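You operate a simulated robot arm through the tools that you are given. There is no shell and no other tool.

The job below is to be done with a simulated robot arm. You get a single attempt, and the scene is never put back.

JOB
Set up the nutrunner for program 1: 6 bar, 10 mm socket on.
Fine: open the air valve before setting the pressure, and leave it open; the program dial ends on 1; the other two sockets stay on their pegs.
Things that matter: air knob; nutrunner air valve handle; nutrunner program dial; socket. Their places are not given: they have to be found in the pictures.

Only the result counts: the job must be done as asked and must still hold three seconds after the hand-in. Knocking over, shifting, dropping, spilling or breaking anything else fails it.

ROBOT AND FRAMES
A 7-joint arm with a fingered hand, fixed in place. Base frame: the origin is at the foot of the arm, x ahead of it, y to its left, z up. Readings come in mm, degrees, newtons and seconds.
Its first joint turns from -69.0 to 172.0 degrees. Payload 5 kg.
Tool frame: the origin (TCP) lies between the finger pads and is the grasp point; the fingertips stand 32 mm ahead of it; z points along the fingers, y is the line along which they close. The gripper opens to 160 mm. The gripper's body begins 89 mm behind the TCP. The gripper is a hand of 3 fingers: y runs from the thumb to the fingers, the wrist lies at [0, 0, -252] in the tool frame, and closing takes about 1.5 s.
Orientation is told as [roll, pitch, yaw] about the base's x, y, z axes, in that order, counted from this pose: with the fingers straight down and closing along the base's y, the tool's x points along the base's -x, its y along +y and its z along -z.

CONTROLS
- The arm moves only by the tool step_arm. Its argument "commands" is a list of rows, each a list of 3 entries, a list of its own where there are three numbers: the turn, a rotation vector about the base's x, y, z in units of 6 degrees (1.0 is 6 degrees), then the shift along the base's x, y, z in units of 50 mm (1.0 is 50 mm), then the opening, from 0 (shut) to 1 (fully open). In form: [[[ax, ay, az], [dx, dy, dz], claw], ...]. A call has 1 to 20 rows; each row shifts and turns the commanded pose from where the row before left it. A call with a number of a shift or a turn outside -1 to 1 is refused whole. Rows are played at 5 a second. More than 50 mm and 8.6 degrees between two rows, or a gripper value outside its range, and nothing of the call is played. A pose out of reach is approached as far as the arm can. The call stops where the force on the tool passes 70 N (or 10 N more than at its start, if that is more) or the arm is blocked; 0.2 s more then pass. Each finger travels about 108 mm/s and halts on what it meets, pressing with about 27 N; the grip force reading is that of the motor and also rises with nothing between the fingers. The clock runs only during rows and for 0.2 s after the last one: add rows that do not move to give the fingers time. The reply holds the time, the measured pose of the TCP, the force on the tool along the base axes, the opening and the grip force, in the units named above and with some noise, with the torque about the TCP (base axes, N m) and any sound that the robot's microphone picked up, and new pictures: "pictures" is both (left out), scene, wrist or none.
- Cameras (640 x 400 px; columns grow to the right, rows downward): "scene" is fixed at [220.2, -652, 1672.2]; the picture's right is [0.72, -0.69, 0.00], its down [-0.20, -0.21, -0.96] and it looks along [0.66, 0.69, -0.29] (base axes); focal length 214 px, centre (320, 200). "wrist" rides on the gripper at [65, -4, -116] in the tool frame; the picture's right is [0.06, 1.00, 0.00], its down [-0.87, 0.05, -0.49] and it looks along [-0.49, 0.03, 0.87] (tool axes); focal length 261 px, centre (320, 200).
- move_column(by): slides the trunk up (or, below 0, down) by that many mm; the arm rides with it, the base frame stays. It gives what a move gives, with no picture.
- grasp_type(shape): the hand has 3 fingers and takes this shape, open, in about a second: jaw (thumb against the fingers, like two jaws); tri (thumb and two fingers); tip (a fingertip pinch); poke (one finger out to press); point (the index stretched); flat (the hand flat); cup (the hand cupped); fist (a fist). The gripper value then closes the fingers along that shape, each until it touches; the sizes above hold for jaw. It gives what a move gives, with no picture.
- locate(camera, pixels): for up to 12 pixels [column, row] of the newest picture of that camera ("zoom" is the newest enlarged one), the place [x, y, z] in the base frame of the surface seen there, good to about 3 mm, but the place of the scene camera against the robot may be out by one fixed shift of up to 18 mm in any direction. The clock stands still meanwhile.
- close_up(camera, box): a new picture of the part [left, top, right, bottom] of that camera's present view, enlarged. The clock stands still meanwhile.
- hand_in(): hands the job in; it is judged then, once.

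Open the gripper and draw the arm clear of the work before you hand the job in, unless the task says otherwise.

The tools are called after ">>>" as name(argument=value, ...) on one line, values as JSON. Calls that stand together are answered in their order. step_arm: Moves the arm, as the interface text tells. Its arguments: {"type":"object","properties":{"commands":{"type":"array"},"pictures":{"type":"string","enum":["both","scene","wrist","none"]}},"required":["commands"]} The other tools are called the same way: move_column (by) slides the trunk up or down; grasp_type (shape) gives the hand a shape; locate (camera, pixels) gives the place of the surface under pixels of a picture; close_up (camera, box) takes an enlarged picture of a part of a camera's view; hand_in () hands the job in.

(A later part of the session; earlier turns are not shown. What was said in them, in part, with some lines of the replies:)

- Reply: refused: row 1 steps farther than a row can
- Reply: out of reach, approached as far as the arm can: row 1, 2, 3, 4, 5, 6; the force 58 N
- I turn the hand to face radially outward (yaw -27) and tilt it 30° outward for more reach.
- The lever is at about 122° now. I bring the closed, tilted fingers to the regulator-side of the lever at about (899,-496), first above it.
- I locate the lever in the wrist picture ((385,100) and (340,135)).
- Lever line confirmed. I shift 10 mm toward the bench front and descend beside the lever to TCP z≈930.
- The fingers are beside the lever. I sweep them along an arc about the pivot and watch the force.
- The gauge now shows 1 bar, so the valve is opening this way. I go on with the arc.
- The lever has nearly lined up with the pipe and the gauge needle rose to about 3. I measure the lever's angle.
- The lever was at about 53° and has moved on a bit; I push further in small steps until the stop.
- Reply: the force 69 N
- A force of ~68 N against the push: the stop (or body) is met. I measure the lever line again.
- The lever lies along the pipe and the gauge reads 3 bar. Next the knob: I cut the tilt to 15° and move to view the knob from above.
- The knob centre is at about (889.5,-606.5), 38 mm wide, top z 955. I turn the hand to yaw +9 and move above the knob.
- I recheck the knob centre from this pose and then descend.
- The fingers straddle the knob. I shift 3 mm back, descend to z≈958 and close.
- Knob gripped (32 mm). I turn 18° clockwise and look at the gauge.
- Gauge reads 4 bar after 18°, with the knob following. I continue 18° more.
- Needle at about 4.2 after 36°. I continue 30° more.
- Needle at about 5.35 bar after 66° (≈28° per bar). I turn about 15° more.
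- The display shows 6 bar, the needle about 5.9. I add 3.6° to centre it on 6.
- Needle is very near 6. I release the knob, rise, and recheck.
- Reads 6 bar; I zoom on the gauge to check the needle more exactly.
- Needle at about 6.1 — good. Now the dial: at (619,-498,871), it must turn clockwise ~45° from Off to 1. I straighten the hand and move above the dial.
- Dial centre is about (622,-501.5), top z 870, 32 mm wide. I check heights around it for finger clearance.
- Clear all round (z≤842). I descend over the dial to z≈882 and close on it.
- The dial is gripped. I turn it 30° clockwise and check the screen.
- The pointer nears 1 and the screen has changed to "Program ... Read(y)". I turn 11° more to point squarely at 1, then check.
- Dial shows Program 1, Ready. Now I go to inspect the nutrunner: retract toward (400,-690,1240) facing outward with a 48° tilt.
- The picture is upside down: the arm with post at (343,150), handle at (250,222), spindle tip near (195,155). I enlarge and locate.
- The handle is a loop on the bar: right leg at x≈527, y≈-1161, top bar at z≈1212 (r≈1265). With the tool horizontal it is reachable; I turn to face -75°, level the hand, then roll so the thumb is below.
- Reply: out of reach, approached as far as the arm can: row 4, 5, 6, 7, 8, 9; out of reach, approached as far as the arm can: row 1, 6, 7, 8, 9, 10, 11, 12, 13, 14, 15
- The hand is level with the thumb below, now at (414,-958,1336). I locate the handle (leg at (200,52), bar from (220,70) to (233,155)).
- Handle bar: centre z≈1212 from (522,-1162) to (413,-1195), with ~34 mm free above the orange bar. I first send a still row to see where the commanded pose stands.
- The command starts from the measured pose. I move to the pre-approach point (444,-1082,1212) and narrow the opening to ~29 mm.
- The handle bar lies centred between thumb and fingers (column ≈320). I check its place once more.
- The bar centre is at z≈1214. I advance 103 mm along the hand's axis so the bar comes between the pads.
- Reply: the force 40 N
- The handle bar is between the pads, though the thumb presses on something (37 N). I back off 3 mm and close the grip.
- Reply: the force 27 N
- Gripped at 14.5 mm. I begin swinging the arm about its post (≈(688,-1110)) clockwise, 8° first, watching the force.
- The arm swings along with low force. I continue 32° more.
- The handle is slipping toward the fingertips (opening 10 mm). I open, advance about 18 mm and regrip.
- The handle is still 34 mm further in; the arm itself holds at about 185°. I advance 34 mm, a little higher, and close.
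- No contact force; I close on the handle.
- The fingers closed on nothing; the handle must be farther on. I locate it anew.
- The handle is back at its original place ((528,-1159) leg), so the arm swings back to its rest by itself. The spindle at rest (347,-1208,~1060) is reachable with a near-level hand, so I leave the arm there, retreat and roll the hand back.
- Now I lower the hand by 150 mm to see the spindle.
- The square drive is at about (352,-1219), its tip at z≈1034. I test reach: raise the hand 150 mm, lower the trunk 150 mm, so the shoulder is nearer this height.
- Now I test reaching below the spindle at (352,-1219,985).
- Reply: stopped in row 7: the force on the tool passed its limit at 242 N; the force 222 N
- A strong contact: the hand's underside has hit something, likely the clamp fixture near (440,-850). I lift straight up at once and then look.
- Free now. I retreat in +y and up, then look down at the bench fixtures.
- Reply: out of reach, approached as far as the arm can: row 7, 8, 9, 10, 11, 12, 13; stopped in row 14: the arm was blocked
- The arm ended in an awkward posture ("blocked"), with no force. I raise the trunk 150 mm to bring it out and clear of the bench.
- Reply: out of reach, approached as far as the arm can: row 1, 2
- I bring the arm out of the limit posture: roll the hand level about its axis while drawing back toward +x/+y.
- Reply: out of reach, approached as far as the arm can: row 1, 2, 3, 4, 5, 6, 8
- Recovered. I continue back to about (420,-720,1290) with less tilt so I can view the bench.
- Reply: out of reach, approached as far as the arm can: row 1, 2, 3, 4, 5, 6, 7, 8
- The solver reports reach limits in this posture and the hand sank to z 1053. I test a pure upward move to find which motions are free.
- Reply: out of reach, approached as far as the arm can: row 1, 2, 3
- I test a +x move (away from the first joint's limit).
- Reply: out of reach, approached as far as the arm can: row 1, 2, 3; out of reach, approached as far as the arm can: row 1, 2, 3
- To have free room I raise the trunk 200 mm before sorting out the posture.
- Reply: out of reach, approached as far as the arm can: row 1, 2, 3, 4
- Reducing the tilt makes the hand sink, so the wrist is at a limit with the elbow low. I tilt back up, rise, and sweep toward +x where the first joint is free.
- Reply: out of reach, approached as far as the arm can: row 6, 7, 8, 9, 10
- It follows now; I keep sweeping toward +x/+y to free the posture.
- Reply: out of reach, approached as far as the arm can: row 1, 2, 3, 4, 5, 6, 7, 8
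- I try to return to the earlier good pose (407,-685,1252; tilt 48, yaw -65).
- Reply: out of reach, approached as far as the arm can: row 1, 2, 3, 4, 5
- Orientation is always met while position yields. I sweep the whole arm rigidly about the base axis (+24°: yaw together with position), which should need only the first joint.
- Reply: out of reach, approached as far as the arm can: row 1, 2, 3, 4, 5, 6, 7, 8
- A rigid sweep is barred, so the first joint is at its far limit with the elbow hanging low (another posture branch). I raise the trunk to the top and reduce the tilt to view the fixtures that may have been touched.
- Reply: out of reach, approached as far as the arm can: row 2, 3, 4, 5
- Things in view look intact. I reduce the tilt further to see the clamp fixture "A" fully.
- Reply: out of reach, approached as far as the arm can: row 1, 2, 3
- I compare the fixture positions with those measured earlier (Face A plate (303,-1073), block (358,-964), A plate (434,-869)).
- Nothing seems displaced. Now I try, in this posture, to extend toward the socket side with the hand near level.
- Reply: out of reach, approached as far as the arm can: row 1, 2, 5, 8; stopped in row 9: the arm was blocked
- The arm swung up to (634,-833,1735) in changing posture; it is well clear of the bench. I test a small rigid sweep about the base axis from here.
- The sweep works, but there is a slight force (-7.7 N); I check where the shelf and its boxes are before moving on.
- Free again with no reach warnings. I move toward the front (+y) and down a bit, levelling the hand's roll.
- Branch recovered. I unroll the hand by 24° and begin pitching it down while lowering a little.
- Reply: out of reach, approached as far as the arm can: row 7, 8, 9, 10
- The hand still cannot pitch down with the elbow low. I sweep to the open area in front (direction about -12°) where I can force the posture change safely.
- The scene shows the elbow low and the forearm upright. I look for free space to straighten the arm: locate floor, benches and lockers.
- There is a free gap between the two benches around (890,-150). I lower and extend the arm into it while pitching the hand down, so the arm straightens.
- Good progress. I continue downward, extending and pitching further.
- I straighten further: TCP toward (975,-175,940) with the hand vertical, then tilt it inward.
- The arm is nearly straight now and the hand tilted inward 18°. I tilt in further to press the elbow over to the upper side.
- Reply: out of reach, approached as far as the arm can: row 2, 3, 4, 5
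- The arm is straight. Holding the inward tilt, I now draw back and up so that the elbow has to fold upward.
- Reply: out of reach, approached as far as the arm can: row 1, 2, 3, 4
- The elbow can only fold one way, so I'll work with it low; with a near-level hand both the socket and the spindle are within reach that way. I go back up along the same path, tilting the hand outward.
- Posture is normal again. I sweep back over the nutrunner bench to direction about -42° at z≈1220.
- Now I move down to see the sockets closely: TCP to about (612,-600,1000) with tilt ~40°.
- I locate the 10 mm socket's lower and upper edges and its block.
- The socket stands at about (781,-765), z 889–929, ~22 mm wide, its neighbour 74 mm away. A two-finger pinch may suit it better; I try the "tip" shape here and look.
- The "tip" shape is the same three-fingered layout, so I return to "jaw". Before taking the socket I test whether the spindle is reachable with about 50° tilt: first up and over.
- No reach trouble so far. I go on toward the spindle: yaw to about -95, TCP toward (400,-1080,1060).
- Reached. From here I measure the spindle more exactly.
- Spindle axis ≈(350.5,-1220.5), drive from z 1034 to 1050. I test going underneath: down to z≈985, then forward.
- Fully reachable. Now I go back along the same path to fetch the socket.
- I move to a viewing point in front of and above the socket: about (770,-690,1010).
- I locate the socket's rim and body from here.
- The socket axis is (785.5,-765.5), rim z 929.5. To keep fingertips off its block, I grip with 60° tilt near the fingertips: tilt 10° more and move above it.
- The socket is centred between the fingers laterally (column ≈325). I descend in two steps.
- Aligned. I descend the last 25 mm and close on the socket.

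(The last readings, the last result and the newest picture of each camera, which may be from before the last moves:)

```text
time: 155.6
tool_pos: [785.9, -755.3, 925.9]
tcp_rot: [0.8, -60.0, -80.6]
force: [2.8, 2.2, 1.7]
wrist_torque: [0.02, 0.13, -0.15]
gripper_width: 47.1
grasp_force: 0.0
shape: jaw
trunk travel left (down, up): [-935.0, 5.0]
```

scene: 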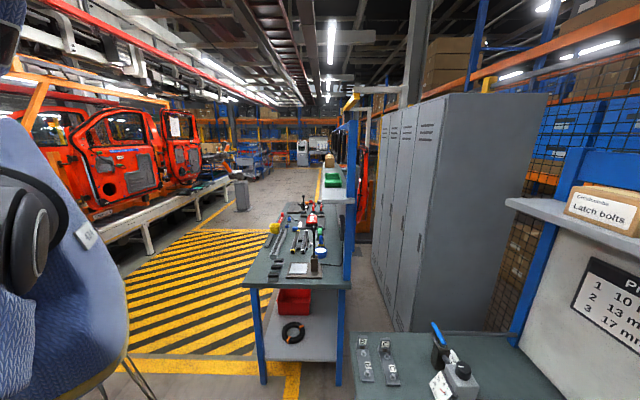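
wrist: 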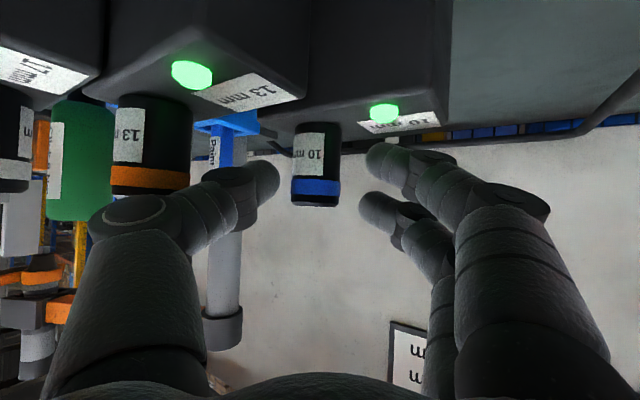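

A faint touch (3 N), probably the thumb against the 13 mm socket; closing moves the thumb away from it. I close on the 10 mm socket.

>>> step_arm(commands=[[[0, 0, 0], [0, 0, 0], 0.15], [[0, 0, 0], [0, 0, 0], 0.05], [[0, 0, 0], [0, 0, 0], 0.05], [[0, 0, 0], [0, 0, 0], 0.05]], pictures="wrist")

>>> close_up(camera="wrist", box=[90, 60, 430, 270])

```text
time: 156.6
tool_pos: [785.2, -754.6, 925.6]
tcp_rot: [0.9, -60.0, -80.6]
force: [0.3, -1.2, 0.0]
wrist_torque: [0.02, 0.01, -0.02]
gripper_width: 19.4
grasp_force: 26.8
shape: jaw
trunk travel left (down, up): [-935.0, 5.0]
```

wrist: 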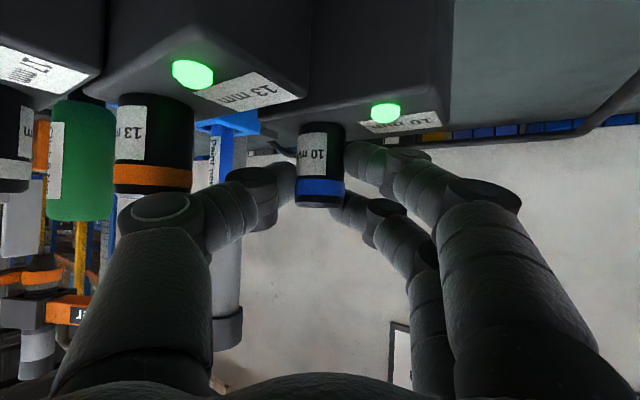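

```text
1.88 times, centred on (260, 165) of wrist
```

zoom: 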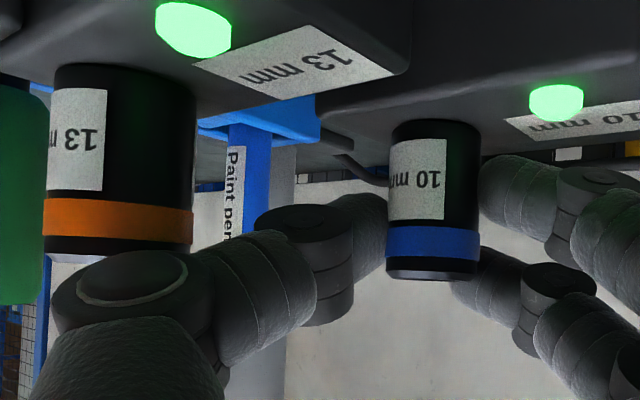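

Socket gripped (19.4 mm, steady 27 N). I lift straight up off its peg.

>>> step_arm(commands=[[[0, 0, 0], [0, 0, 0.3], 0.05], [[0, 0, 0], [0, 0, 0.4], 0.05], [[0, 0, 0], [0, 0, 0.5], 0.05], [[0, 0, 0], [0, 0, 0.6], 0.05], [[0, 0, 0], [0, 0, 0], 0.05]], pictures="wrist")

>>> close_up(camera="wrist", box=[190, 20, 450, 280])

```text
time: 157.8
tool_pos: [787.1, -753.5, 1014.8]
tcp_rot: [0.6, -60.0, -80.5]
force: [-0.1, -0.1, -0.7]
wrist_torque: [0.01, 0.01, 0.04]
gripper_width: 19.5
grasp_force: 26.2
shape: jaw
trunk travel left (down, up): [-935.0, 5.0]
```

wrist: 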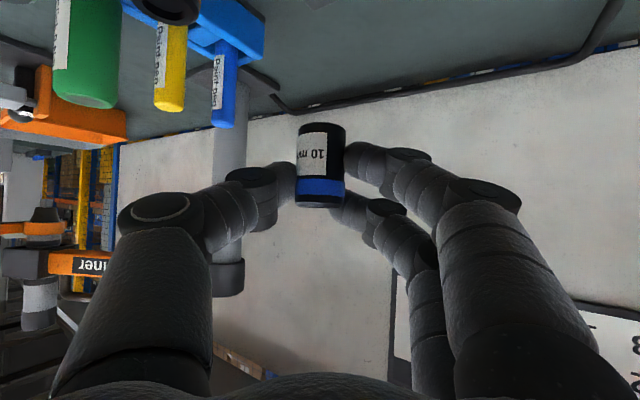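

```text
1.54 times, centred on (320, 150) of wrist
```

zoom: 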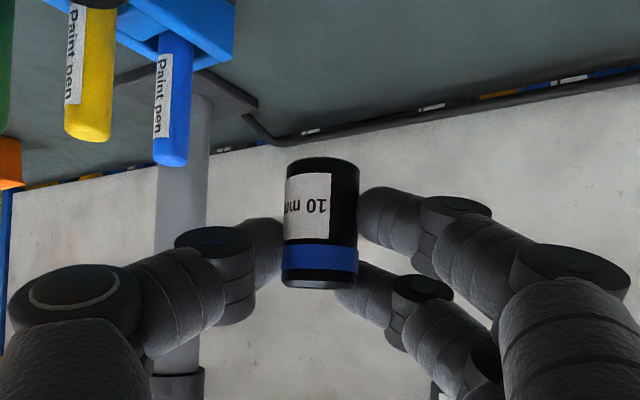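

The 10 mm socket is in hand, upright. I carry it up and over toward the nutrunner, turning to yaw about -115 so the thumb will clear the start lever.

>>> step_arm(commands=[[[0, 0, 0], [-0.4, 0, 0.7], 0.05], [[0, 0, 0], [-0.4, 0, 0.7], 0.05], [[0, 0, 0], [-0.4, 0, 0.7], 0.05], [[0, 0, -0.4], [-0.7, -0.5, 0.05], 0.05], [[0, 0, -0.4], [-0.7, -0.5, 0.05], 0.05], [[0, 0, -0.4], [-0.7, -0.5, 0.05], 0.05], [[0, 0, -0.4], [-0.7, -0.5, 0.05], 0.05], [[0, 0, -0.4], [-0.7, -0.5, 0.05], 0.05], [[0, 0, -0.6], [-0.4, -0.6, 0.1], 0.05], [[0, 0, -0.6], [-0.4, -0.6, 0.1], 0.05], [[0, 0, -0.6], [-0.4, -0.6, 0.1], 0.05], [[0, 0, -0.6], [-0.3, -0.5, 0.1], 0.05], [[0, 0, 0], [0, 0, 0], 0.05]], pictures="both")

```text
time: 160.6
tool_pos: [475.4, -996.8, 1152.8]
tcp_rot: [0.8, -60.0, -106.9]
force: [1.5, -0.1, -1.1]
wrist_torque: [0.02, 0.0, 0.0]
gripper_width: 19.6
grasp_force: 26.8
shape: jaw
trunk travel left (down, up): [-935.0, 5.0]
```

scene: 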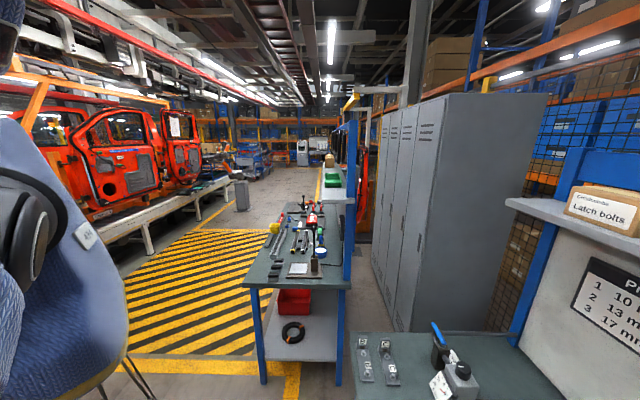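
wrist: 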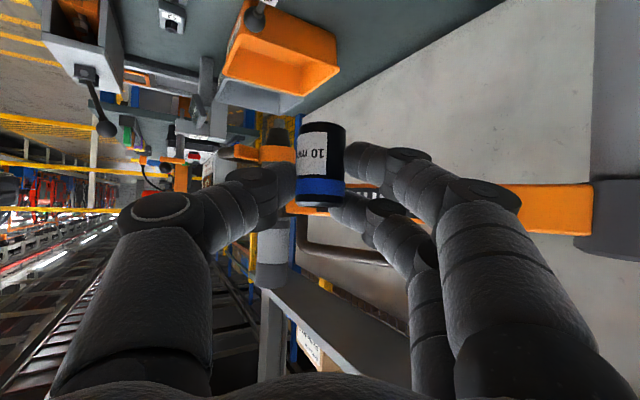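

Arrived at (475,-997,1153), socket steady. I measure the socket's place in the hand.

>>> locate(camera="wrist", pixels=[[320, 140], [320, 165], [320, 188], [320, 203], [299, 150], [343, 150], [320, 126]])

>>> close_up(camera="wrist", box=[230, 90, 410, 230])

```text
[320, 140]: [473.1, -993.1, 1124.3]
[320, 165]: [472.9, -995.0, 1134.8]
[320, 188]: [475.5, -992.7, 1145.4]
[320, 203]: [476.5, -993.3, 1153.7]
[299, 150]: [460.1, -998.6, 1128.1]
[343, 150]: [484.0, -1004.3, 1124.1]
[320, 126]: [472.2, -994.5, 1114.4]
```

```text
2.86 times, centred on (320, 160) of wrist
```

zoom: 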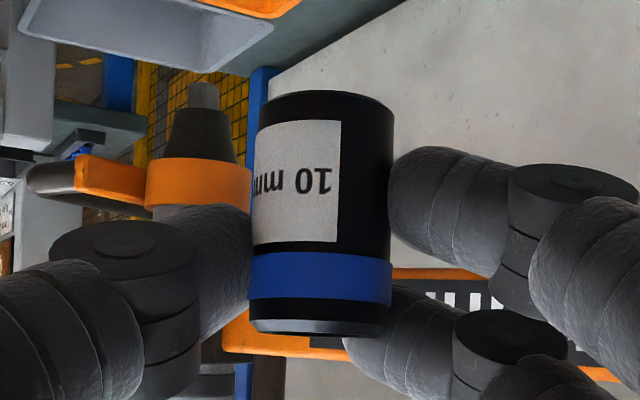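

Socket axis sits 10.5 mm ahead of and 2 mm right of the TCP, rim ≈ TCP+2.5 mm. I go down to z≈1012 and toward the spindle, stopping short first.

>>> step_arm(commands=[[[0, 0, 0], [-0.375, -0.515, -0.7], 0.05], [[0, 0, 0], [-0.375, -0.515, -0.7], 0.05], [[0, 0, 0], [-0.375, -0.515, -0.7], 0.05], [[0, 0, 0], [-0.375, -0.515, -0.7], 0.05], [[0, 0, 0], [-0.25, -0.7, 0], 0.05], [[0, 0, 0], [0, 0, 0], 0.05]], pictures="wrist")

>>> close_up(camera="wrist", box=[200, 90, 420, 330])

```text
time: 162.0
tool_pos: [387.9, -1134.9, 1012.6]
tcp_rot: [0.9, -59.9, -107.0]
force: [-0.4, -1.2, -1.1]
wrist_torque: [0.0, -0.01, 0.02]
gripper_width: 19.3
grasp_force: 26.3
shape: jaw
trunk travel left (down, up): [-935.0, 5.0]
```

wrist: 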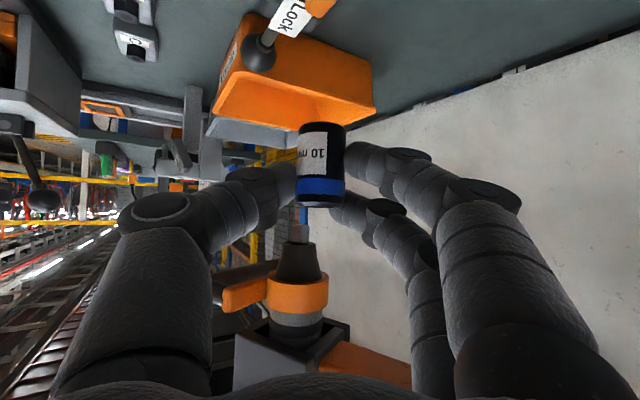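

```text
1.67 times, centred on (310, 210) of wrist
```

zoom: 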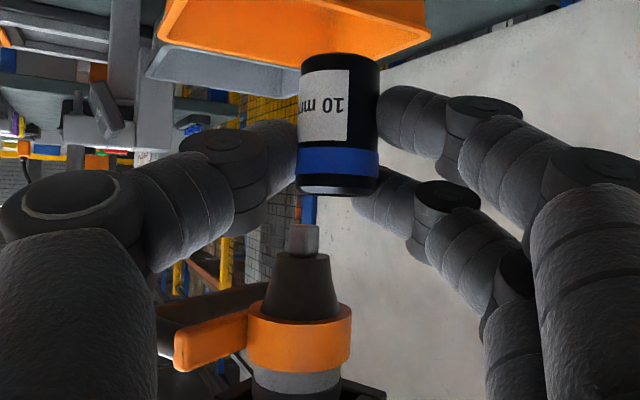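

Both socket and drive are visible. I locate both in this same view for the relative offset.

>>> locate(camera="zoom", pixels=[[303, 240], [290, 240], [318, 240], [303, 275], [300, 335], [248, 335], [351, 335], [338, 175], [338, 120], [299, 120], [379, 120], [338, 188]])

```text
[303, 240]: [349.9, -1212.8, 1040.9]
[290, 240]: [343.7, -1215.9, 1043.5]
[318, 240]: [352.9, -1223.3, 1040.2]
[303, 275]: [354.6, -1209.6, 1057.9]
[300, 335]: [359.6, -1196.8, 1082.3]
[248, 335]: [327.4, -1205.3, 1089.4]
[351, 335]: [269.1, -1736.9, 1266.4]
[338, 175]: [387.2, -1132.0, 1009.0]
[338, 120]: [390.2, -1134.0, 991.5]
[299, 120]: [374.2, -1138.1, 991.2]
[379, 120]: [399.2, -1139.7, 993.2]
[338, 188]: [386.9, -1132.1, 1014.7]
```

Required shift is about (-35,-75.5). I move that in two steps under the drive and check.

>>> step_arm(commands=[[[0, 0, 0], [-0.35, -0.755, 0], 0.05], [[0, 0, 0], [-0.35, -0.755, 0], 0.05], [[0, 0, 0], [0, 0, 0], 0.05]], pictures="wrist")

>>> close_up(camera="wrist", box=[230, 110, 410, 310])

```text
time: 162.8
tool_pos: [352.4, -1211.0, 1012.8]
tcp_rot: [0.8, -60.1, -107.0]
force: [0.8, 0.6, -0.8]
wrist_torque: [0.0, 0.03, -0.01]
gripper_width: 19.4
grasp_force: 27.1
shape: jaw
trunk travel left (down, up): [-935.0, 5.0]
```

wrist: 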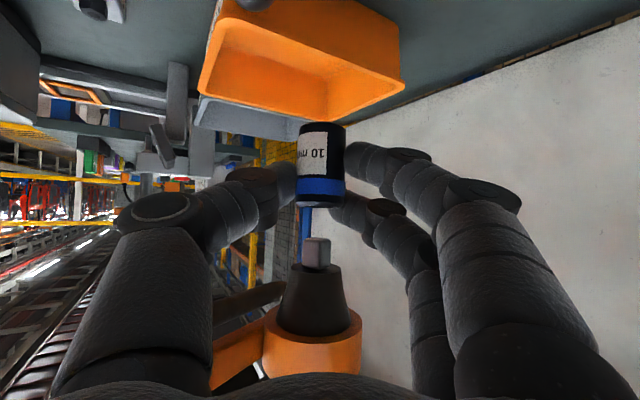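

```text
2.00 times, centred on (320, 210) of wrist
```

zoom: 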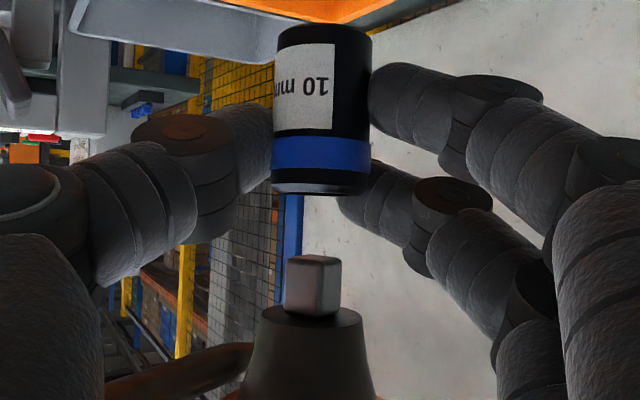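

Close: drive centre column ≈313, socket ≈321 in the zoom. I locate both again.

>>> locate(camera="zoom", pixels=[[313, 262], [300, 285], [325, 285], [310, 300], [338, 285], [286, 285], [308, 350], [321, 182], [273, 150], [370, 150], [321, 60], [321, 192]])

```text
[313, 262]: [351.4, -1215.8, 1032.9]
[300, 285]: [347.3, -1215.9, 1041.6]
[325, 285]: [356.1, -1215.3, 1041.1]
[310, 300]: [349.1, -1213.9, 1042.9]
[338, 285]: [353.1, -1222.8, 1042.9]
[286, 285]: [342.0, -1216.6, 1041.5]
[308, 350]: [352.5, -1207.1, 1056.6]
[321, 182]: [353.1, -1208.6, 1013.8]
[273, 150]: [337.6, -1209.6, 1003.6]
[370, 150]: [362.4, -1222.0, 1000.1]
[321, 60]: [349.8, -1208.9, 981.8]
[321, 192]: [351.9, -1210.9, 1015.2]
```

Socket and drive axes agree within ~1.2 mm. I correct that and raise the socket gently toward the drive.

>>> step_arm(commands=[[[0, 0, 0], [-0.022, 0.006, 0.2], 0.05], [[0, 0, 0], [0, 0, 0.15], 0.05], [[0, 0, 0], [0, 0, 0.1], 0.05], [[0, 0, 0], [0, 0, 0], 0.05]], pictures="wrist")

>>> close_up(camera="wrist", box=[240, 110, 400, 290])

```text
time: 163.8
tool_pos: [352.0, -1209.9, 1030.8]
tcp_rot: [0.4, -59.8, -106.5]
force: [0.5, 0.4, -22.4]
wrist_torque: [0.35, -0.11, -0.01]
gripper_width: 19.0
grasp_force: 26.9
shape: jaw
trunk travel left (down, up): [-935.0, 5.0]
```

wrist: 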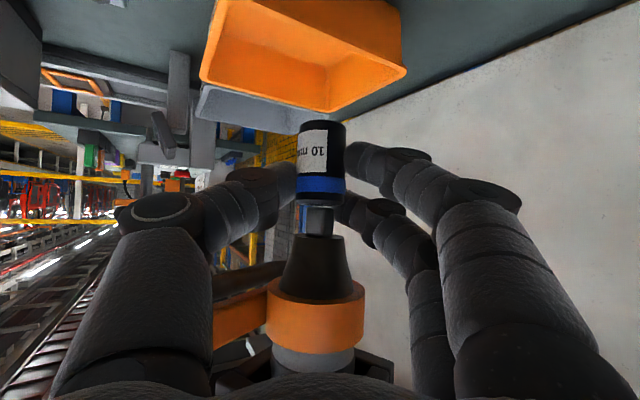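

```text
2.22 times, centred on (320, 200) of wrist
```

zoom: 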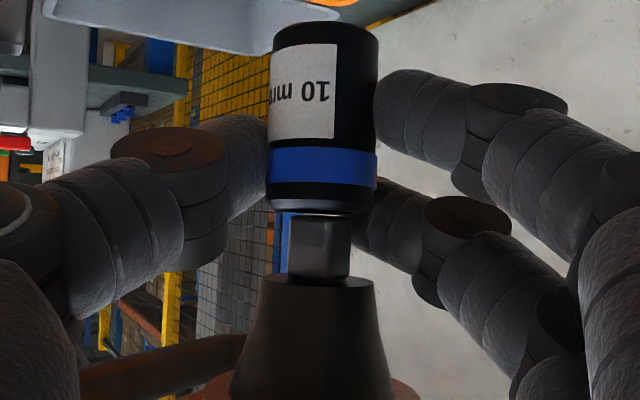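

Rim touches the drive end (22 N), lateral alignment looks good. I press a little more to see if it seats.

>>> step_arm(commands=[[[0, 0, 0], [0, 0, 0.05], 0.0], [[0, 0, 0], [0, 0, 0.05], 0.0], [[0, 0, 0], [0, 0, 0], 0.0]], pictures="wrist")

>>> close_up(camera="wrist", box=[240, 110, 400, 290])

```text
time: 164.6
tool_pos: [351.3, -1210.4, 1037.1]
tcp_rot: [0.6, -59.8, -107.0]
force: [-2.5, -1.5, -22.6]
wrist_torque: [0.32, -0.03, 0.08]
gripper_width: 16.8
grasp_force: 26.7
shape: jaw
trunk travel left (down, up): [-935.0, 5.0]
```

wrist: 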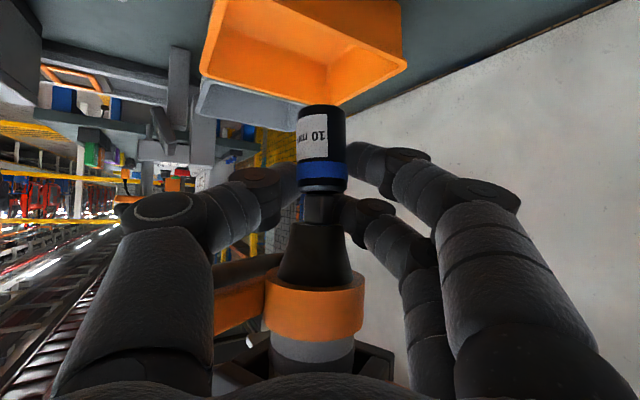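

```text
2.22 times, centred on (320, 200) of wrist
```

zoom: 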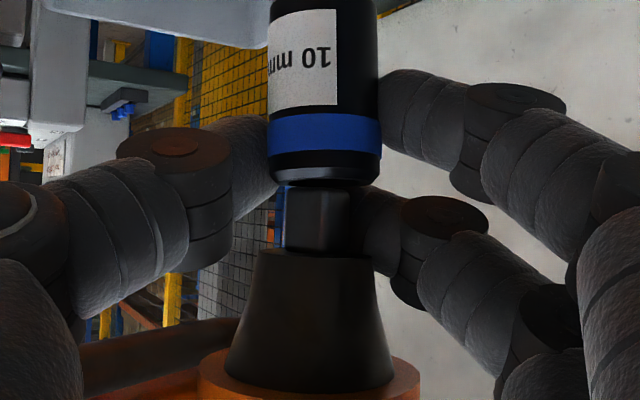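

The socket slid down in the grip ~6 mm rather than seating. I measure the remaining misalignment between drive and socket.

>>> locate(camera="zoom", pixels=[[290, 220], [348, 220], [310, 220], [330, 220], [300, 235], [340, 235], [272, 140], [376, 140], [322, 140], [300, 140], [345, 140], [322, 178]])

```text
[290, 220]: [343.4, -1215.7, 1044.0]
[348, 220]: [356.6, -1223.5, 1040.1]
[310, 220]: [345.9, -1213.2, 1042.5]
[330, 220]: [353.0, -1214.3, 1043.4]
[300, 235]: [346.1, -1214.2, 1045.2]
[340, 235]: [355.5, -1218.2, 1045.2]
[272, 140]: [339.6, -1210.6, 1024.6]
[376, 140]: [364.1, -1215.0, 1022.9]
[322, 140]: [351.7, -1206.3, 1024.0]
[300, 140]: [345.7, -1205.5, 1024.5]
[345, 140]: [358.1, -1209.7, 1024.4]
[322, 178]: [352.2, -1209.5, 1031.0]
```

Lateral alignment is within 1 mm but the depth is less certain. I back off 4 mm and search: shift 2 mm further in along the hand's axis and raise gently.

>>> step_arm(commands=[[[0, 0, 0], [0, 0, -0.1], 0.0], [[0, 0, 0], [-0.012, -0.038, 0], 0.0], [[0, 0, 0], [0, 0, 0.05], 0.0], [[0, 0, 0], [0, 0, 0.04], 0.0], [[0, 0, 0], [0, 0, 0], 0.0]], pictures="none")

```text
time: 165.8
tool_pos: [350.9, -1210.8, 1037.7]
tcp_rot: [0.5, -59.9, -106.9]
force: [-1.2, -0.4, -15.9]
wrist_torque: [0.34, -0.04, 0.05]
gripper_width: 16.7
grasp_force: 27.5
shape: jaw
trunk travel left (down, up): [-935.0, 5.0]
```

Still blocked there. I try 4 mm back the other way (toward the robot).

>>> step_arm(commands=[[[0, 0, 0], [0, 0, -0.1], 0.0], [[0, 0, 0], [0.024, 0.076, 0], 0.0], [[0, 0, 0], [0, 0, 0.05], 0.0], [[0, 0, 0], [0, 0, 0.04], 0.0], [[0, 0, 0], [0, 0, 0], 0.0]], pictures="wrist")

>>> close_up(camera="wrist", box=[260, 120, 380, 260])

```text
time: 167.0
tool_pos: [351.6, -1208.2, 1035.9]
tcp_rot: [0.5, -59.9, -106.9]
force: [-10.5, -4.0, -9.9]
wrist_torque: [0.17, 0.12, -0.07]
gripper_width: 16.7
grasp_force: 27.9
shape: jaw
trunk travel left (down, up): [-935.0, 5.0]
```

wrist: 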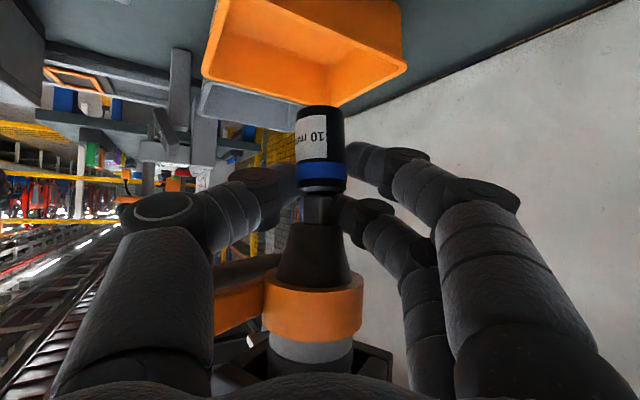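

```text
2.86 times, centred on (320, 190) of wrist
```

zoom: 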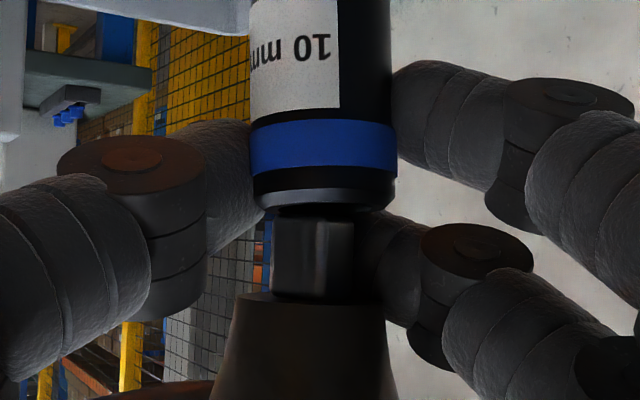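

Let me measure again carefully in this view: several points around the socket's blue ring and the drive.

>>> locate(camera="zoom", pixels=[[256, 150], [275, 150], [300, 150], [323, 150], [350, 150], [375, 150], [392, 150], [280, 260], [300, 260], [316, 260], [335, 260], [350, 260]])

>>> locate(camera="zoom", pixels=[[260, 90], [323, 90], [385, 90], [323, 30], [255, 30], [388, 30], [280, 285], [316, 285], [350, 285], [323, 200], [270, 200], [380, 200]])

```text
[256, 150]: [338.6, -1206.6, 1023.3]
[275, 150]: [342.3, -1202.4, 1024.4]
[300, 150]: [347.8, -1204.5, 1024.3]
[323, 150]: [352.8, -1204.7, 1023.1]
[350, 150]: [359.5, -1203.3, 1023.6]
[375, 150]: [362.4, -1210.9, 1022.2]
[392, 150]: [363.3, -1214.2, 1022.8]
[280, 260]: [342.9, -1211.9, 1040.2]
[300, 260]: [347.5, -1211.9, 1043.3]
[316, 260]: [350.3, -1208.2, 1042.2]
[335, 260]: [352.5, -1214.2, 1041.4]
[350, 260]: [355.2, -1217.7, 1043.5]
```

```text
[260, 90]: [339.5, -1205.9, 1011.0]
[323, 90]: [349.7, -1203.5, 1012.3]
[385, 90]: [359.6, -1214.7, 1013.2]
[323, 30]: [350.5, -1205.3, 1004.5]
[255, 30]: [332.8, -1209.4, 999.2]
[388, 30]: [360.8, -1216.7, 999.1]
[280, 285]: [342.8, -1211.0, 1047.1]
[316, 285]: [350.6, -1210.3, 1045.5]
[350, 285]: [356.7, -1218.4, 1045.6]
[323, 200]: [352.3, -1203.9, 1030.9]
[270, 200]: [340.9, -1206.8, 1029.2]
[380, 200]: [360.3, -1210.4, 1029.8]
```

The side force hints the socket must go slightly to the right and deeper. I lower 4 mm, shift accordingly and raise again.

>>> step_arm(commands=[[[0, 0, 0], [0, 0, -0.1], 0.0], [[0, 0, 0], [-0.056, -0.046, 0], 0.0], [[0, 0, 0], [0, 0, 0.06], 0.0], [[0, 0, 0], [0, 0, 0.04], 0.0], [[0, 0, 0], [0, 0, 0], 0.0]], pictures="none")

>>> step_arm(commands=[[[0, 0, 0], [0.02, -0.005, 0], 0.0], [[0, 0, 0], [0.02, -0.005, 0], 0.0], [[0, 0, 0], [0.02, -0.005, 0], 0.0], [[0, 0, 0], [0, 0, 0], 0.0]], pictures="none")

```text
time: 168.2
tool_pos: [349.1, -1210.5, 1037.5]
tcp_rot: [0.6, -59.9, -106.9]
force: [1.7, -1.8, -10.0]
wrist_torque: [0.17, -0.06, 0.15]
gripper_width: 17.2
grasp_force: 26.6
shape: jaw
trunk travel left (down, up): [-935.0, 5.0]
```

```text
time: 169.2
tool_pos: [350.8, -1212.6, 1036.7]
tcp_rot: [0.6, -59.9, -106.9]
force: [-4.8, -2.5, -14.0]
wrist_torque: [0.3, 0.08, 0.05]
gripper_width: 16.8
grasp_force: 27.1
shape: jaw
trunk travel left (down, up): [-935.0, 5.0]
```

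No entry yet. I withdraw to look at the other sockets' tops and the empty peg, to learn the hole's shape, and will reset my grip there.

>>> step_arm(commands=[[[0, 0, 0], [0, 0, -0.3], 0.0], [[0, 0, 0], [0, 0, -0.3], 0.0], [[0, 0, 0], [0.29, 0.7, 0], 0.0], [[0, 0, 0], [0.29, 0.7, 0], 0.0], [[0, 0, 0], [0.3, 0.7, 0.4], 0.0], [[0, 0, 0], [0.37, 0.5, 0.7], 0.0], [[0, 0, 0], [0.37, 0.5, 0.7], 0.0], [[0, 0, 0], [0.37, 0.5, 0.7], 0.0], [[0, 0, 0.6], [0.3, 0.5, 0.2], 0.0], [[0, 0, 0.6], [0.4, 0.6, 0], 0.0], [[0, 0, 0.6], [0.5, 0.6, 0], 0.0], [[0, 0, 0.6], [0.7, 0.5, 0], 0.0], [[0, 0, 0.6], [0.7, 0.5, 0], 0.0], [[0, 0, 0.6], [0.7, 0.5, 0], 0.0], [[0, 0, 0.4], [0.7, 0.5, 0], 0.0], [[0, 0, 0.4], [0.7, 0.4, 0], 0.0], [[0, 0, 0], [0, 0, 0], 0.0]], pictures="wrist")

```text
time: 172.8
tool_pos: [685.5, -824.1, 1145.7]
tcp_rot: [0.8, -60.0, -80.7]
force: [-1.2, -0.1, -0.2]
wrist_torque: [0.02, -0.03, -0.01]
gripper_width: 11.0
grasp_force: 27.3
shape: jaw
trunk travel left (down, up): [-935.0, 5.0]
```

wrist: 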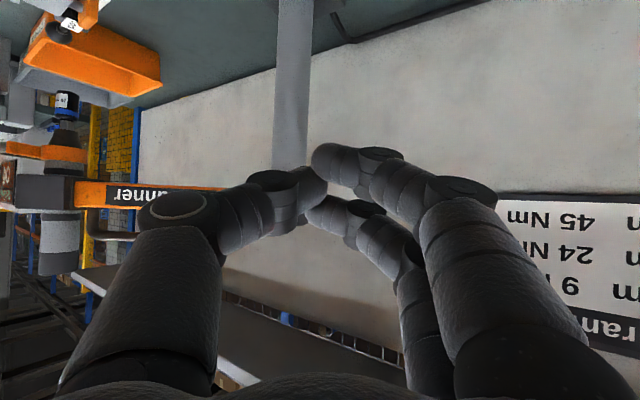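

The hand is empty — and at (67,100) the blue-ringed socket appears to be sitting on the nutrunner's spindle. I zoom in to confirm.

>>> close_up(camera="wrist", box=[10, 60, 150, 210])

>>> locate(camera="wrist", pixels=[[67, 97], [67, 105], [67, 113], [65, 150], [67, 120]])

```text
2.67 times, centred on (80, 135) of wrist
```

zoom: 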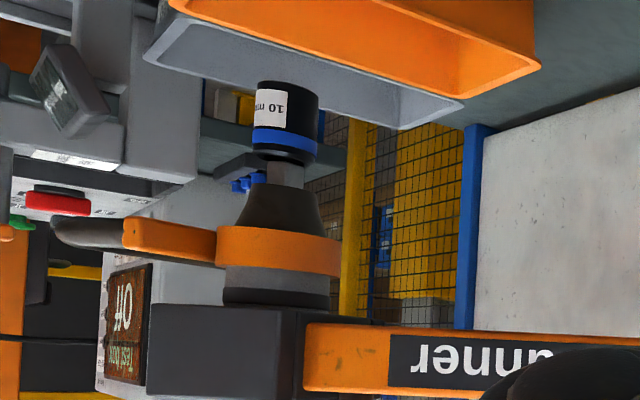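

```text
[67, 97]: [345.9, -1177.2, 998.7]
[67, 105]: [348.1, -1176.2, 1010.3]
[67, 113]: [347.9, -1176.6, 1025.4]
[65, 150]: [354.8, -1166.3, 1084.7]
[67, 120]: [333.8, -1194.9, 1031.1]
```

The 10 mm socket hangs on the drive. I go back nearer (without touching) to inspect whether it is properly seated and straight.

>>> step_arm(commands=[[[0, 0, -0.6], [-0.7, -0.4, 0], 0.0], [[0, 0, -0.6], [-0.7, -0.4, 0], 0.0], [[0, 0, -0.6], [-0.7, -0.4, 0], 0.0], [[0, 0, -0.6], [-0.7, -0.4, 0], 0.0], [[0, 0, -0.6], [-0.6, -0.5, -0.2], 0.0], [[0, 0, -0.6], [-0.6, -0.5, -0.5], 0.0], [[0, 0, 0], [-0.3, -0.5, -0.5], 0.0], [[0, 0, 0], [-0.2, -0.5, -0.5], 0.0], [[0, 0, 0], [0, 0, 0], 0.0]], pictures="wrist")

>>> close_up(camera="wrist", box=[180, 130, 340, 330])

```text
time: 174.8
tool_pos: [462.5, -1004.5, 1059.2]
tcp_rot: [0.8, -59.9, -102.1]
force: [-0.4, 0.7, -0.4]
wrist_torque: [0.0, -0.03, -0.01]
gripper_width: 11.0
grasp_force: 26.8
shape: jaw
trunk travel left (down, up): [-935.0, 5.0]
```

wrist: 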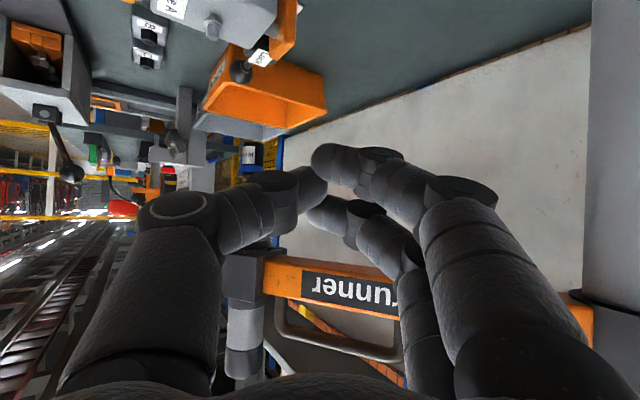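

```text
2.00 times, centred on (260, 230) of wrist
```

zoom: 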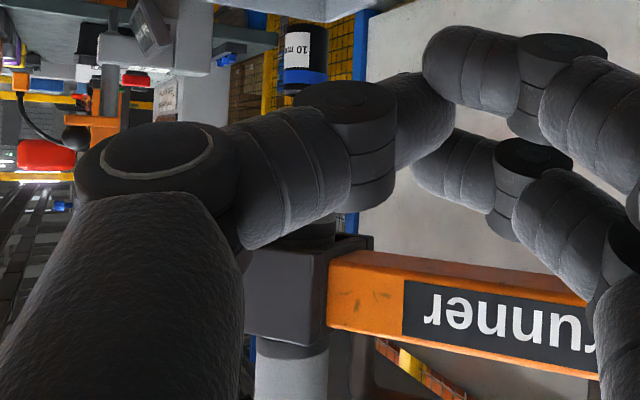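

The thumb hides it; I open the hand a bit and turn the view 12° to the right.

>>> step_arm(commands=[[[0, 0, -1], [0, 0, 0], 0.5], [[0, 0, -1], [0, 0, 0], 0.5], [[0, 0, 0], [0, 0, -0.3], 0.5], [[0, 0, 0], [0, 0, 0], 0.5]], pictures="wrist")

>>> close_up(camera="wrist", box=[240, 130, 380, 290])

```text
time: 175.8
tool_pos: [463.1, -1004.4, 1043.5]
tcp_rot: [0.7, -60.0, -114.2]
force: [0.1, -0.1, -1.0]
wrist_torque: [-0.01, -0.02, 0.02]
gripper_width: 79.4
grasp_force: 0.0
shape: jaw
trunk travel left (down, up): [-935.0, 5.0]
```

wrist: 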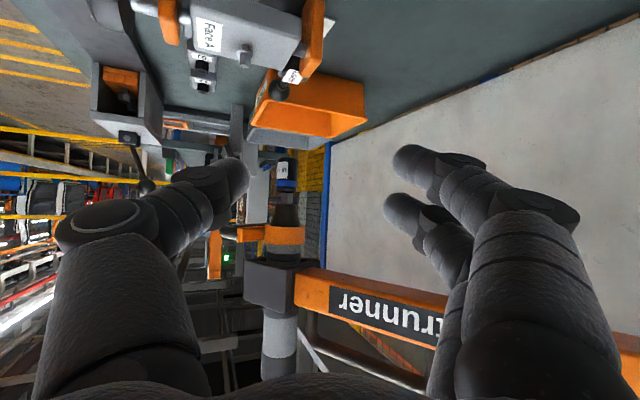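

```text
2.50 times, centred on (310, 210) of wrist
```

zoom: 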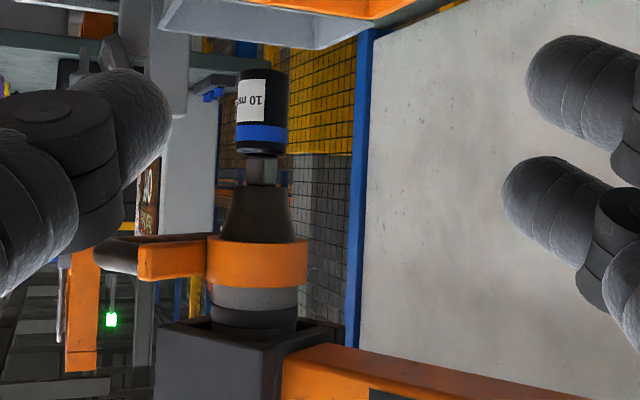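

The socket hangs straight and centred on the drive. I locate it and the tool to see that the arm has returned to rest.

>>> locate(camera="zoom", pixels=[[262, 80], [262, 110], [262, 133], [262, 150], [262, 170], [262, 183], [258, 260], [240, 120], [285, 120], [210, 260], [305, 260]])

```text
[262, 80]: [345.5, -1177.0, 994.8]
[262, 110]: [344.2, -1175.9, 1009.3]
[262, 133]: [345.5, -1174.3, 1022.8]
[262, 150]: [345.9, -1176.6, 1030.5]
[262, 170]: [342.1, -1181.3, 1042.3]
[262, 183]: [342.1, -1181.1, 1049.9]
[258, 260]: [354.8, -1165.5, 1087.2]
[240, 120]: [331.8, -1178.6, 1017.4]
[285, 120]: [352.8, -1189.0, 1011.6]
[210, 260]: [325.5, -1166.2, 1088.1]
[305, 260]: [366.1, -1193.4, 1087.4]
```

I zoom in strongly on the joint between drive and socket.

>>> close_up(camera="wrist", box=[270, 145, 320, 230])

```text
4.71 times, centred on (295, 188) of wrist
```

zoom: 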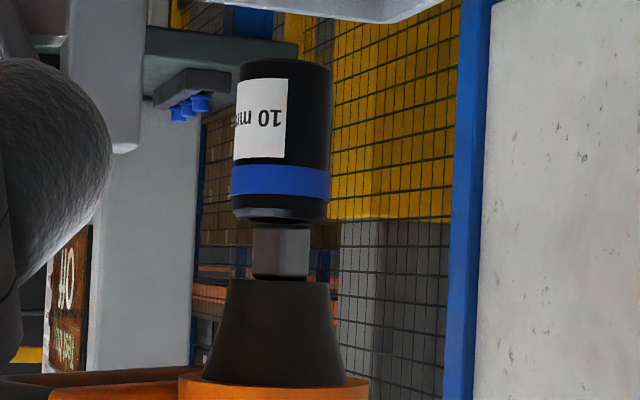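

The socket is held firmly (it resisted the grip pulling off it, even dragging the arm). I leave it and go check gauge, valve, dial and the other two sockets.

>>> step_arm(commands=[[[0, 0, 0.6], [0.2, 0.5, 0.6], 0.5], [[0, 0, 0.6], [0.2, 0.5, 0.6], 0.5], [[0, 0, 0.6], [0.4, 0.5, 0.6], 0.5], [[0, 0, 0.7], [0.6, 0.6, 0.3], 0.5], [[0, 0, 0.7], [0.6, 0.6, 0], 0.5], [[0, 0, 0.7], [0.6, 0.7, 0], 0.5], [[0, 0, 0.7], [0.5, 0.7, 0], 0.5], [[0, 0, 0.7], [0.3, 0.8, 0], 0.5], [[0, 0, 0.7], [0, 0.8, 0], 0.5], [[0, 0, 0.7], [0, 0.8, 0], 0.5], [[0, 0, 0.7], [0, 0.8, 0], 0.5], [[0, 0, 0.7], [0, 0.7, 0], 0.5], [[0, 0, 0.7], [0, 0, 0], 0.5], [[0, 0, 0.7], [0, 0, 0], 0.5], [[0, 0, 0.7], [0, 0, 0], 0.5], [[0, 0, 0], [0, 0, 0], 0.5]], pictures="both")

```text
time: 179.2
tool_pos: [631.9, -604.7, 1149.1]
tcp_rot: [0.7, -60.0, -52.9]
force: [-0.6, -0.3, 0.8]
wrist_torque: [-0.02, 0.0, 0.03]
gripper_width: 79.5
grasp_force: 0.0
shape: jaw
trunk travel left (down, up): [-935.0, 5.0]
```

scene: 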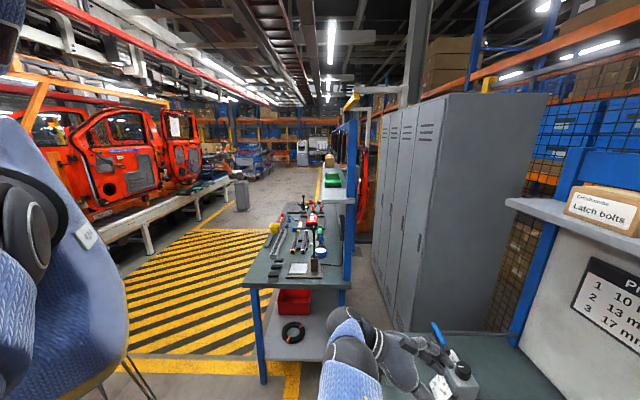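
wrist: 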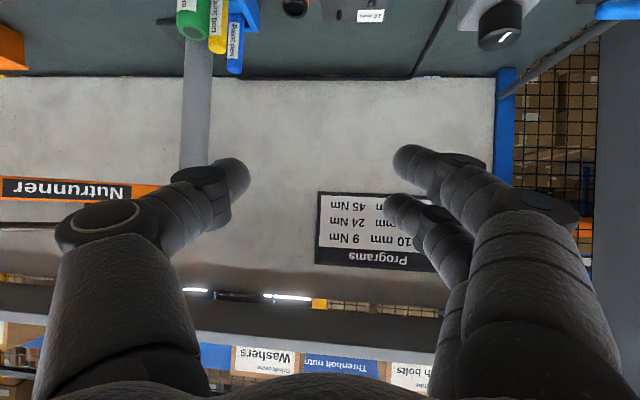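

Now I reduce the tilt to about 38° and lower a little to see the bench items.

>>> step_arm(commands=[[[0.797, 0.604, 0], [-0.1, 0.2, -0.2], 0.5], [[0.797, 0.604, 0], [-0.1, 0.2, -0.2], 0.5], [[0.797, 0.604, 0], [-0.1, 0.2, -0.2], 0.5], [[0.5, 0.38, 0], [-0.1, 0.2, -0.2], 0.5], [[0, 0, 0], [0, 0, 0], 0.5]], pictures="wrist")

>>> close_up(camera="wrist", box=[180, 0, 500, 200])

```text
time: 180.4
tool_pos: [611.8, -563.6, 1109.3]
tcp_rot: [0.6, -38.1, -53.1]
force: [0.8, 0.0, -0.2]
wrist_torque: [-0.03, 0.0, -0.01]
gripper_width: 79.5
grasp_force: 0.0
shape: jaw
trunk travel left (down, up): [-935.0, 5.0]
```

wrist: 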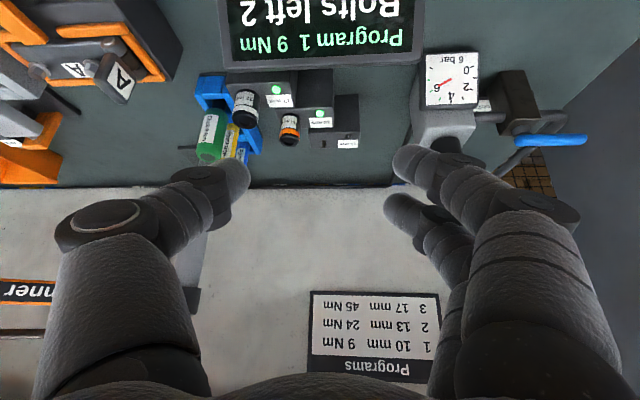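

```text
2.00 times, centred on (340, 100) of wrist
```

zoom: 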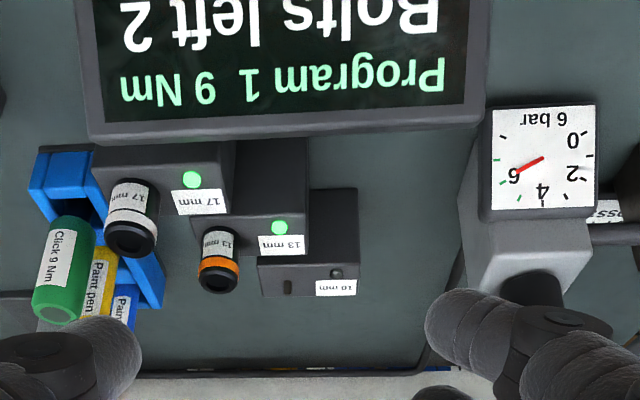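

13 and 17 mm sockets are on their pegs (LEDs green), gauge 6 bar, lever along the pipe, Program 1. I check the whole screen for its status line.

>>> step_arm(commands=[[[0.797, 0.604, 0], [-0.2, 0.2, 0.2], 0.5], [[0.797, 0.604, 0], [-0.2, 0.2, 0.2], 0.5], [[0, 0, 0], [0, 0, 0], 0.5]], pictures="wrist")

>>> close_up(camera="wrist", box=[180, 0, 500, 200])

```text
time: 181.2
tool_pos: [591.3, -544.0, 1127.8]
tcp_rot: [0.7, -26.2, -52.9]
force: [-0.6, -0.4, 0.2]
wrist_torque: [0.01, 0.04, 0.02]
gripper_width: 79.2
grasp_force: 0.0
shape: jaw
trunk travel left (down, up): [-935.0, 5.0]
```

wrist: 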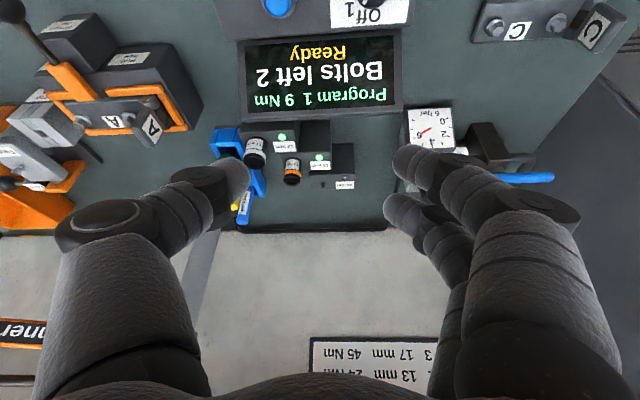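

```text
2.00 times, centred on (340, 100) of wrist
```

zoom: 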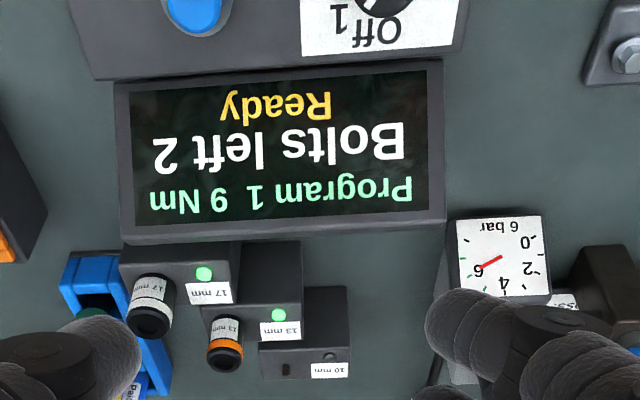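

All is as required. One last look at the nutrunner to confirm that the socket is still on before handing in.

>>> step_arm(commands=[[[-0.797, -0.604, 0], [0, 0, 0.3], 0.5], [[-0.797, -0.604, 0], [0, 0, 0.2], 0.5], [[-0.797, -0.604, 0], [0, 0, 0], 0.5], [[-0.797, -0.604, 0], [0, 0, 0], 0.5], [[0, 0, -0.8], [0, -0.3, 0], 0.7], [[0, 0, -0.8], [0, -0.3, 0], 0.7], [[0, 0, -0.8], [0, -0.3, 0], 0.7], [[0, 0, -0.8], [0, -0.3, 0], 0.7], [[0, 0, -0.8], [0, -0.3, 0], 0.7], [[0, 0, -0.8], [0, -0.3, 0], 0.7], [[0, 0, 0], [0, 0, 0], 0.7]], pictures="wrist")

```text
time: 183.6
tool_pos: [581.2, -647.5, 1148.1]
tcp_rot: [0.7, -50.2, -81.9]
force: [-0.2, 0.4, 0.7]
wrist_torque: [-0.01, 0.0, 0.01]
gripper_width: 111.6
grasp_force: 0.1
shape: jaw
out of reach, approached as far as the arm can: row 10
trunk travel left (down, up): [-935.0, 5.0]
```

wrist: 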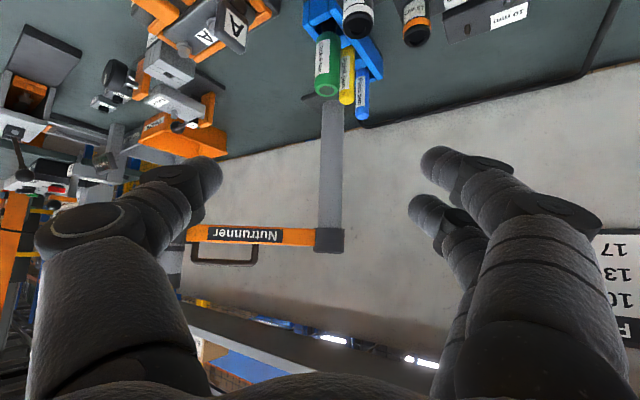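

The thumb hides the spindle; I shift outward a bit with the hand as it is.

>>> step_arm(commands=[[[0, 0, 0], [-0.2, -0.8, 0], 1], [[0, 0, 0], [-0.2, -0.8, 0], 1], [[0, 0, 0], [-0.2, -0.8, 0], 1], [[0, 0, -0.8], [-0.2, -0.8, 0], 1], [[0, 0, -0.8], [-0.2, -0.8, 0], 1], [[0, 0, -0.8], [0, -0.4, 0], 1], [[0, 0, -0.8], [0, 0, 0], 1], [[0, 0, 0], [0, 0, 0], 1]], pictures="wrist")

>>> close_up(camera="wrist", box=[120, 60, 360, 260])

```text
time: 185.4
tool_pos: [528.4, -867.1, 1147.1]
tcp_rot: [0.7, -50.3, -101.0]
force: [0.3, 0.3, 0.1]
wrist_torque: [0.0, 0.0, -0.02]
gripper_width: 160.1
grasp_force: 0.1
shape: jaw
trunk travel left (down, up): [-935.0, 5.0]
```

wrist: 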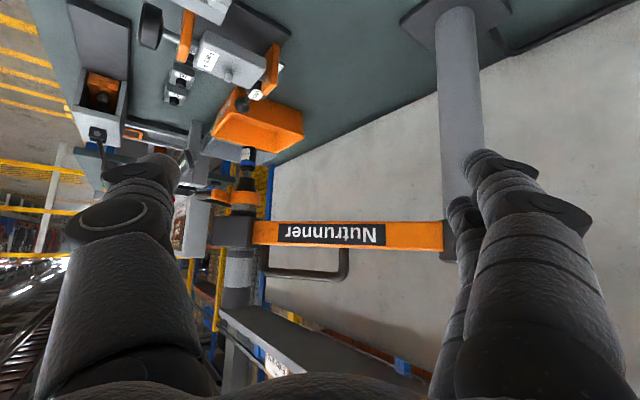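

```text
2.00 times, centred on (240, 160) of wrist
```

zoom: 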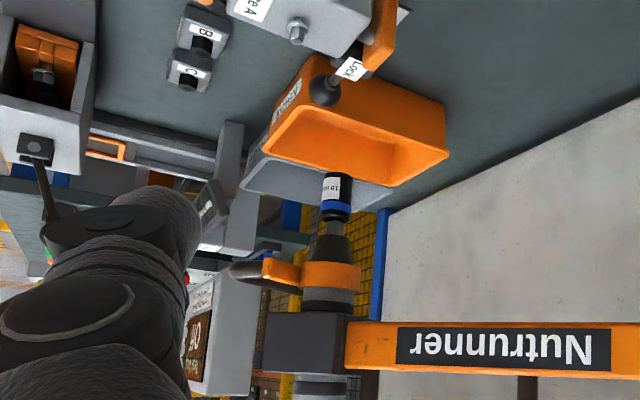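

The socket is still on the spindle. I draw the open hand back clear of the work.

>>> step_arm(commands=[[[0, 0, 0.8], [0.1, 0.6, 0.3], 1], [[0, 0, 0.8], [0.1, 0.8, 0.3], 1], [[0, 0, 0.8], [0.1, 0.8, 0.3], 1], [[0, 0, 0.8], [0.1, 0.8, 0.2], 1], [[0, 0, 0.8], [0.1, 0.8, 0], 1], [[0, 0, 0.8], [0, 0.5, 0], 1], [[0, 0, 0], [0, 0, 0], 1]], pictures="both")

```text
time: 187.0
tool_pos: [555.0, -651.9, 1201.9]
tcp_rot: [0.7, -50.2, -72.1]
force: [1.3, 0.1, -0.2]
wrist_torque: [0.0, -0.01, -0.02]
gripper_width: 159.8
grasp_force: 0.1
shape: jaw
trunk travel left (down, up): [-935.0, 5.0]
```

scene: 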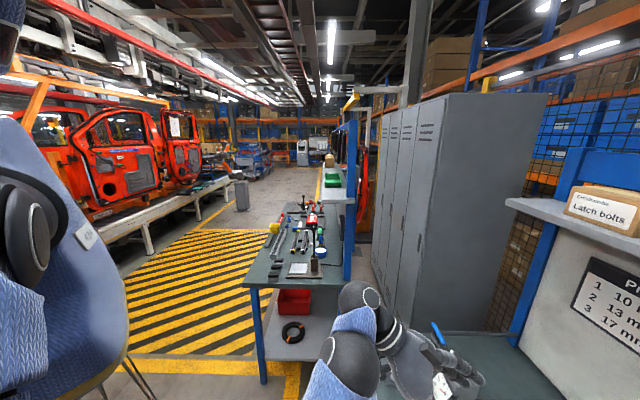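
wrist: 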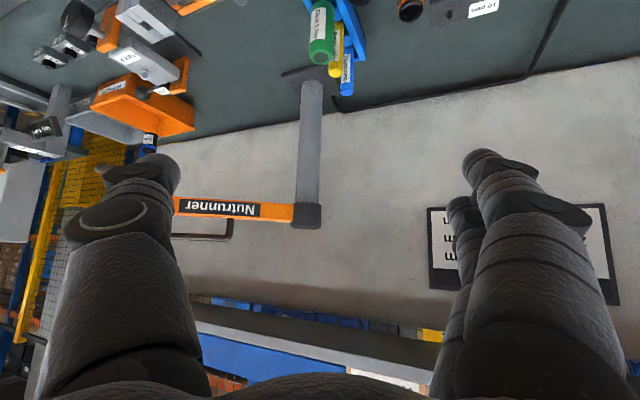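

The hand is open and clear. The valve is open, the gauge reads 6 bar, the dial is on program 1, the 10 mm socket is on the spindle and the 13 and 17 mm sockets are on their pegs, so I hand the job in.

>>> hand_in()

```text
The job is handed in.
```

I handed the job in with every setting as you asked. The one thing I couldn't confirm is that the 10 mm socket is pushed fully home.

- **Air valve:** I opened it before touching the pressure. The lever lies along the pipe and is still open.
- **Pressure:** the gauge reads 6 bar, with the needle at about 6.1.
- **Program dial:** it is on 1. The screen shows "Program 1 9 Nm" and "Ready".
- **10 mm socket:** it is on the nutrunner spindle, straight and centred. It stayed on when I slid my grip off it. About 13 mm of the square drive still shows above it, and pressing up with about 22 N did not move it further.
- **Other sockets:** the 13 mm and 17 mm are on their pegs, with their lights green.

Two other things happened along the way:

- **Bump on the bench:** while testing reach, the hand struck something with about 240 N, probably the M10 block. Positions checked afterwards matched the earlier ones to within measuring error, and nothing looked damaged.
- **Nutrunner arm:** it now rests about 5° from where it started, because I dragged it slightly while letting go of the socket.
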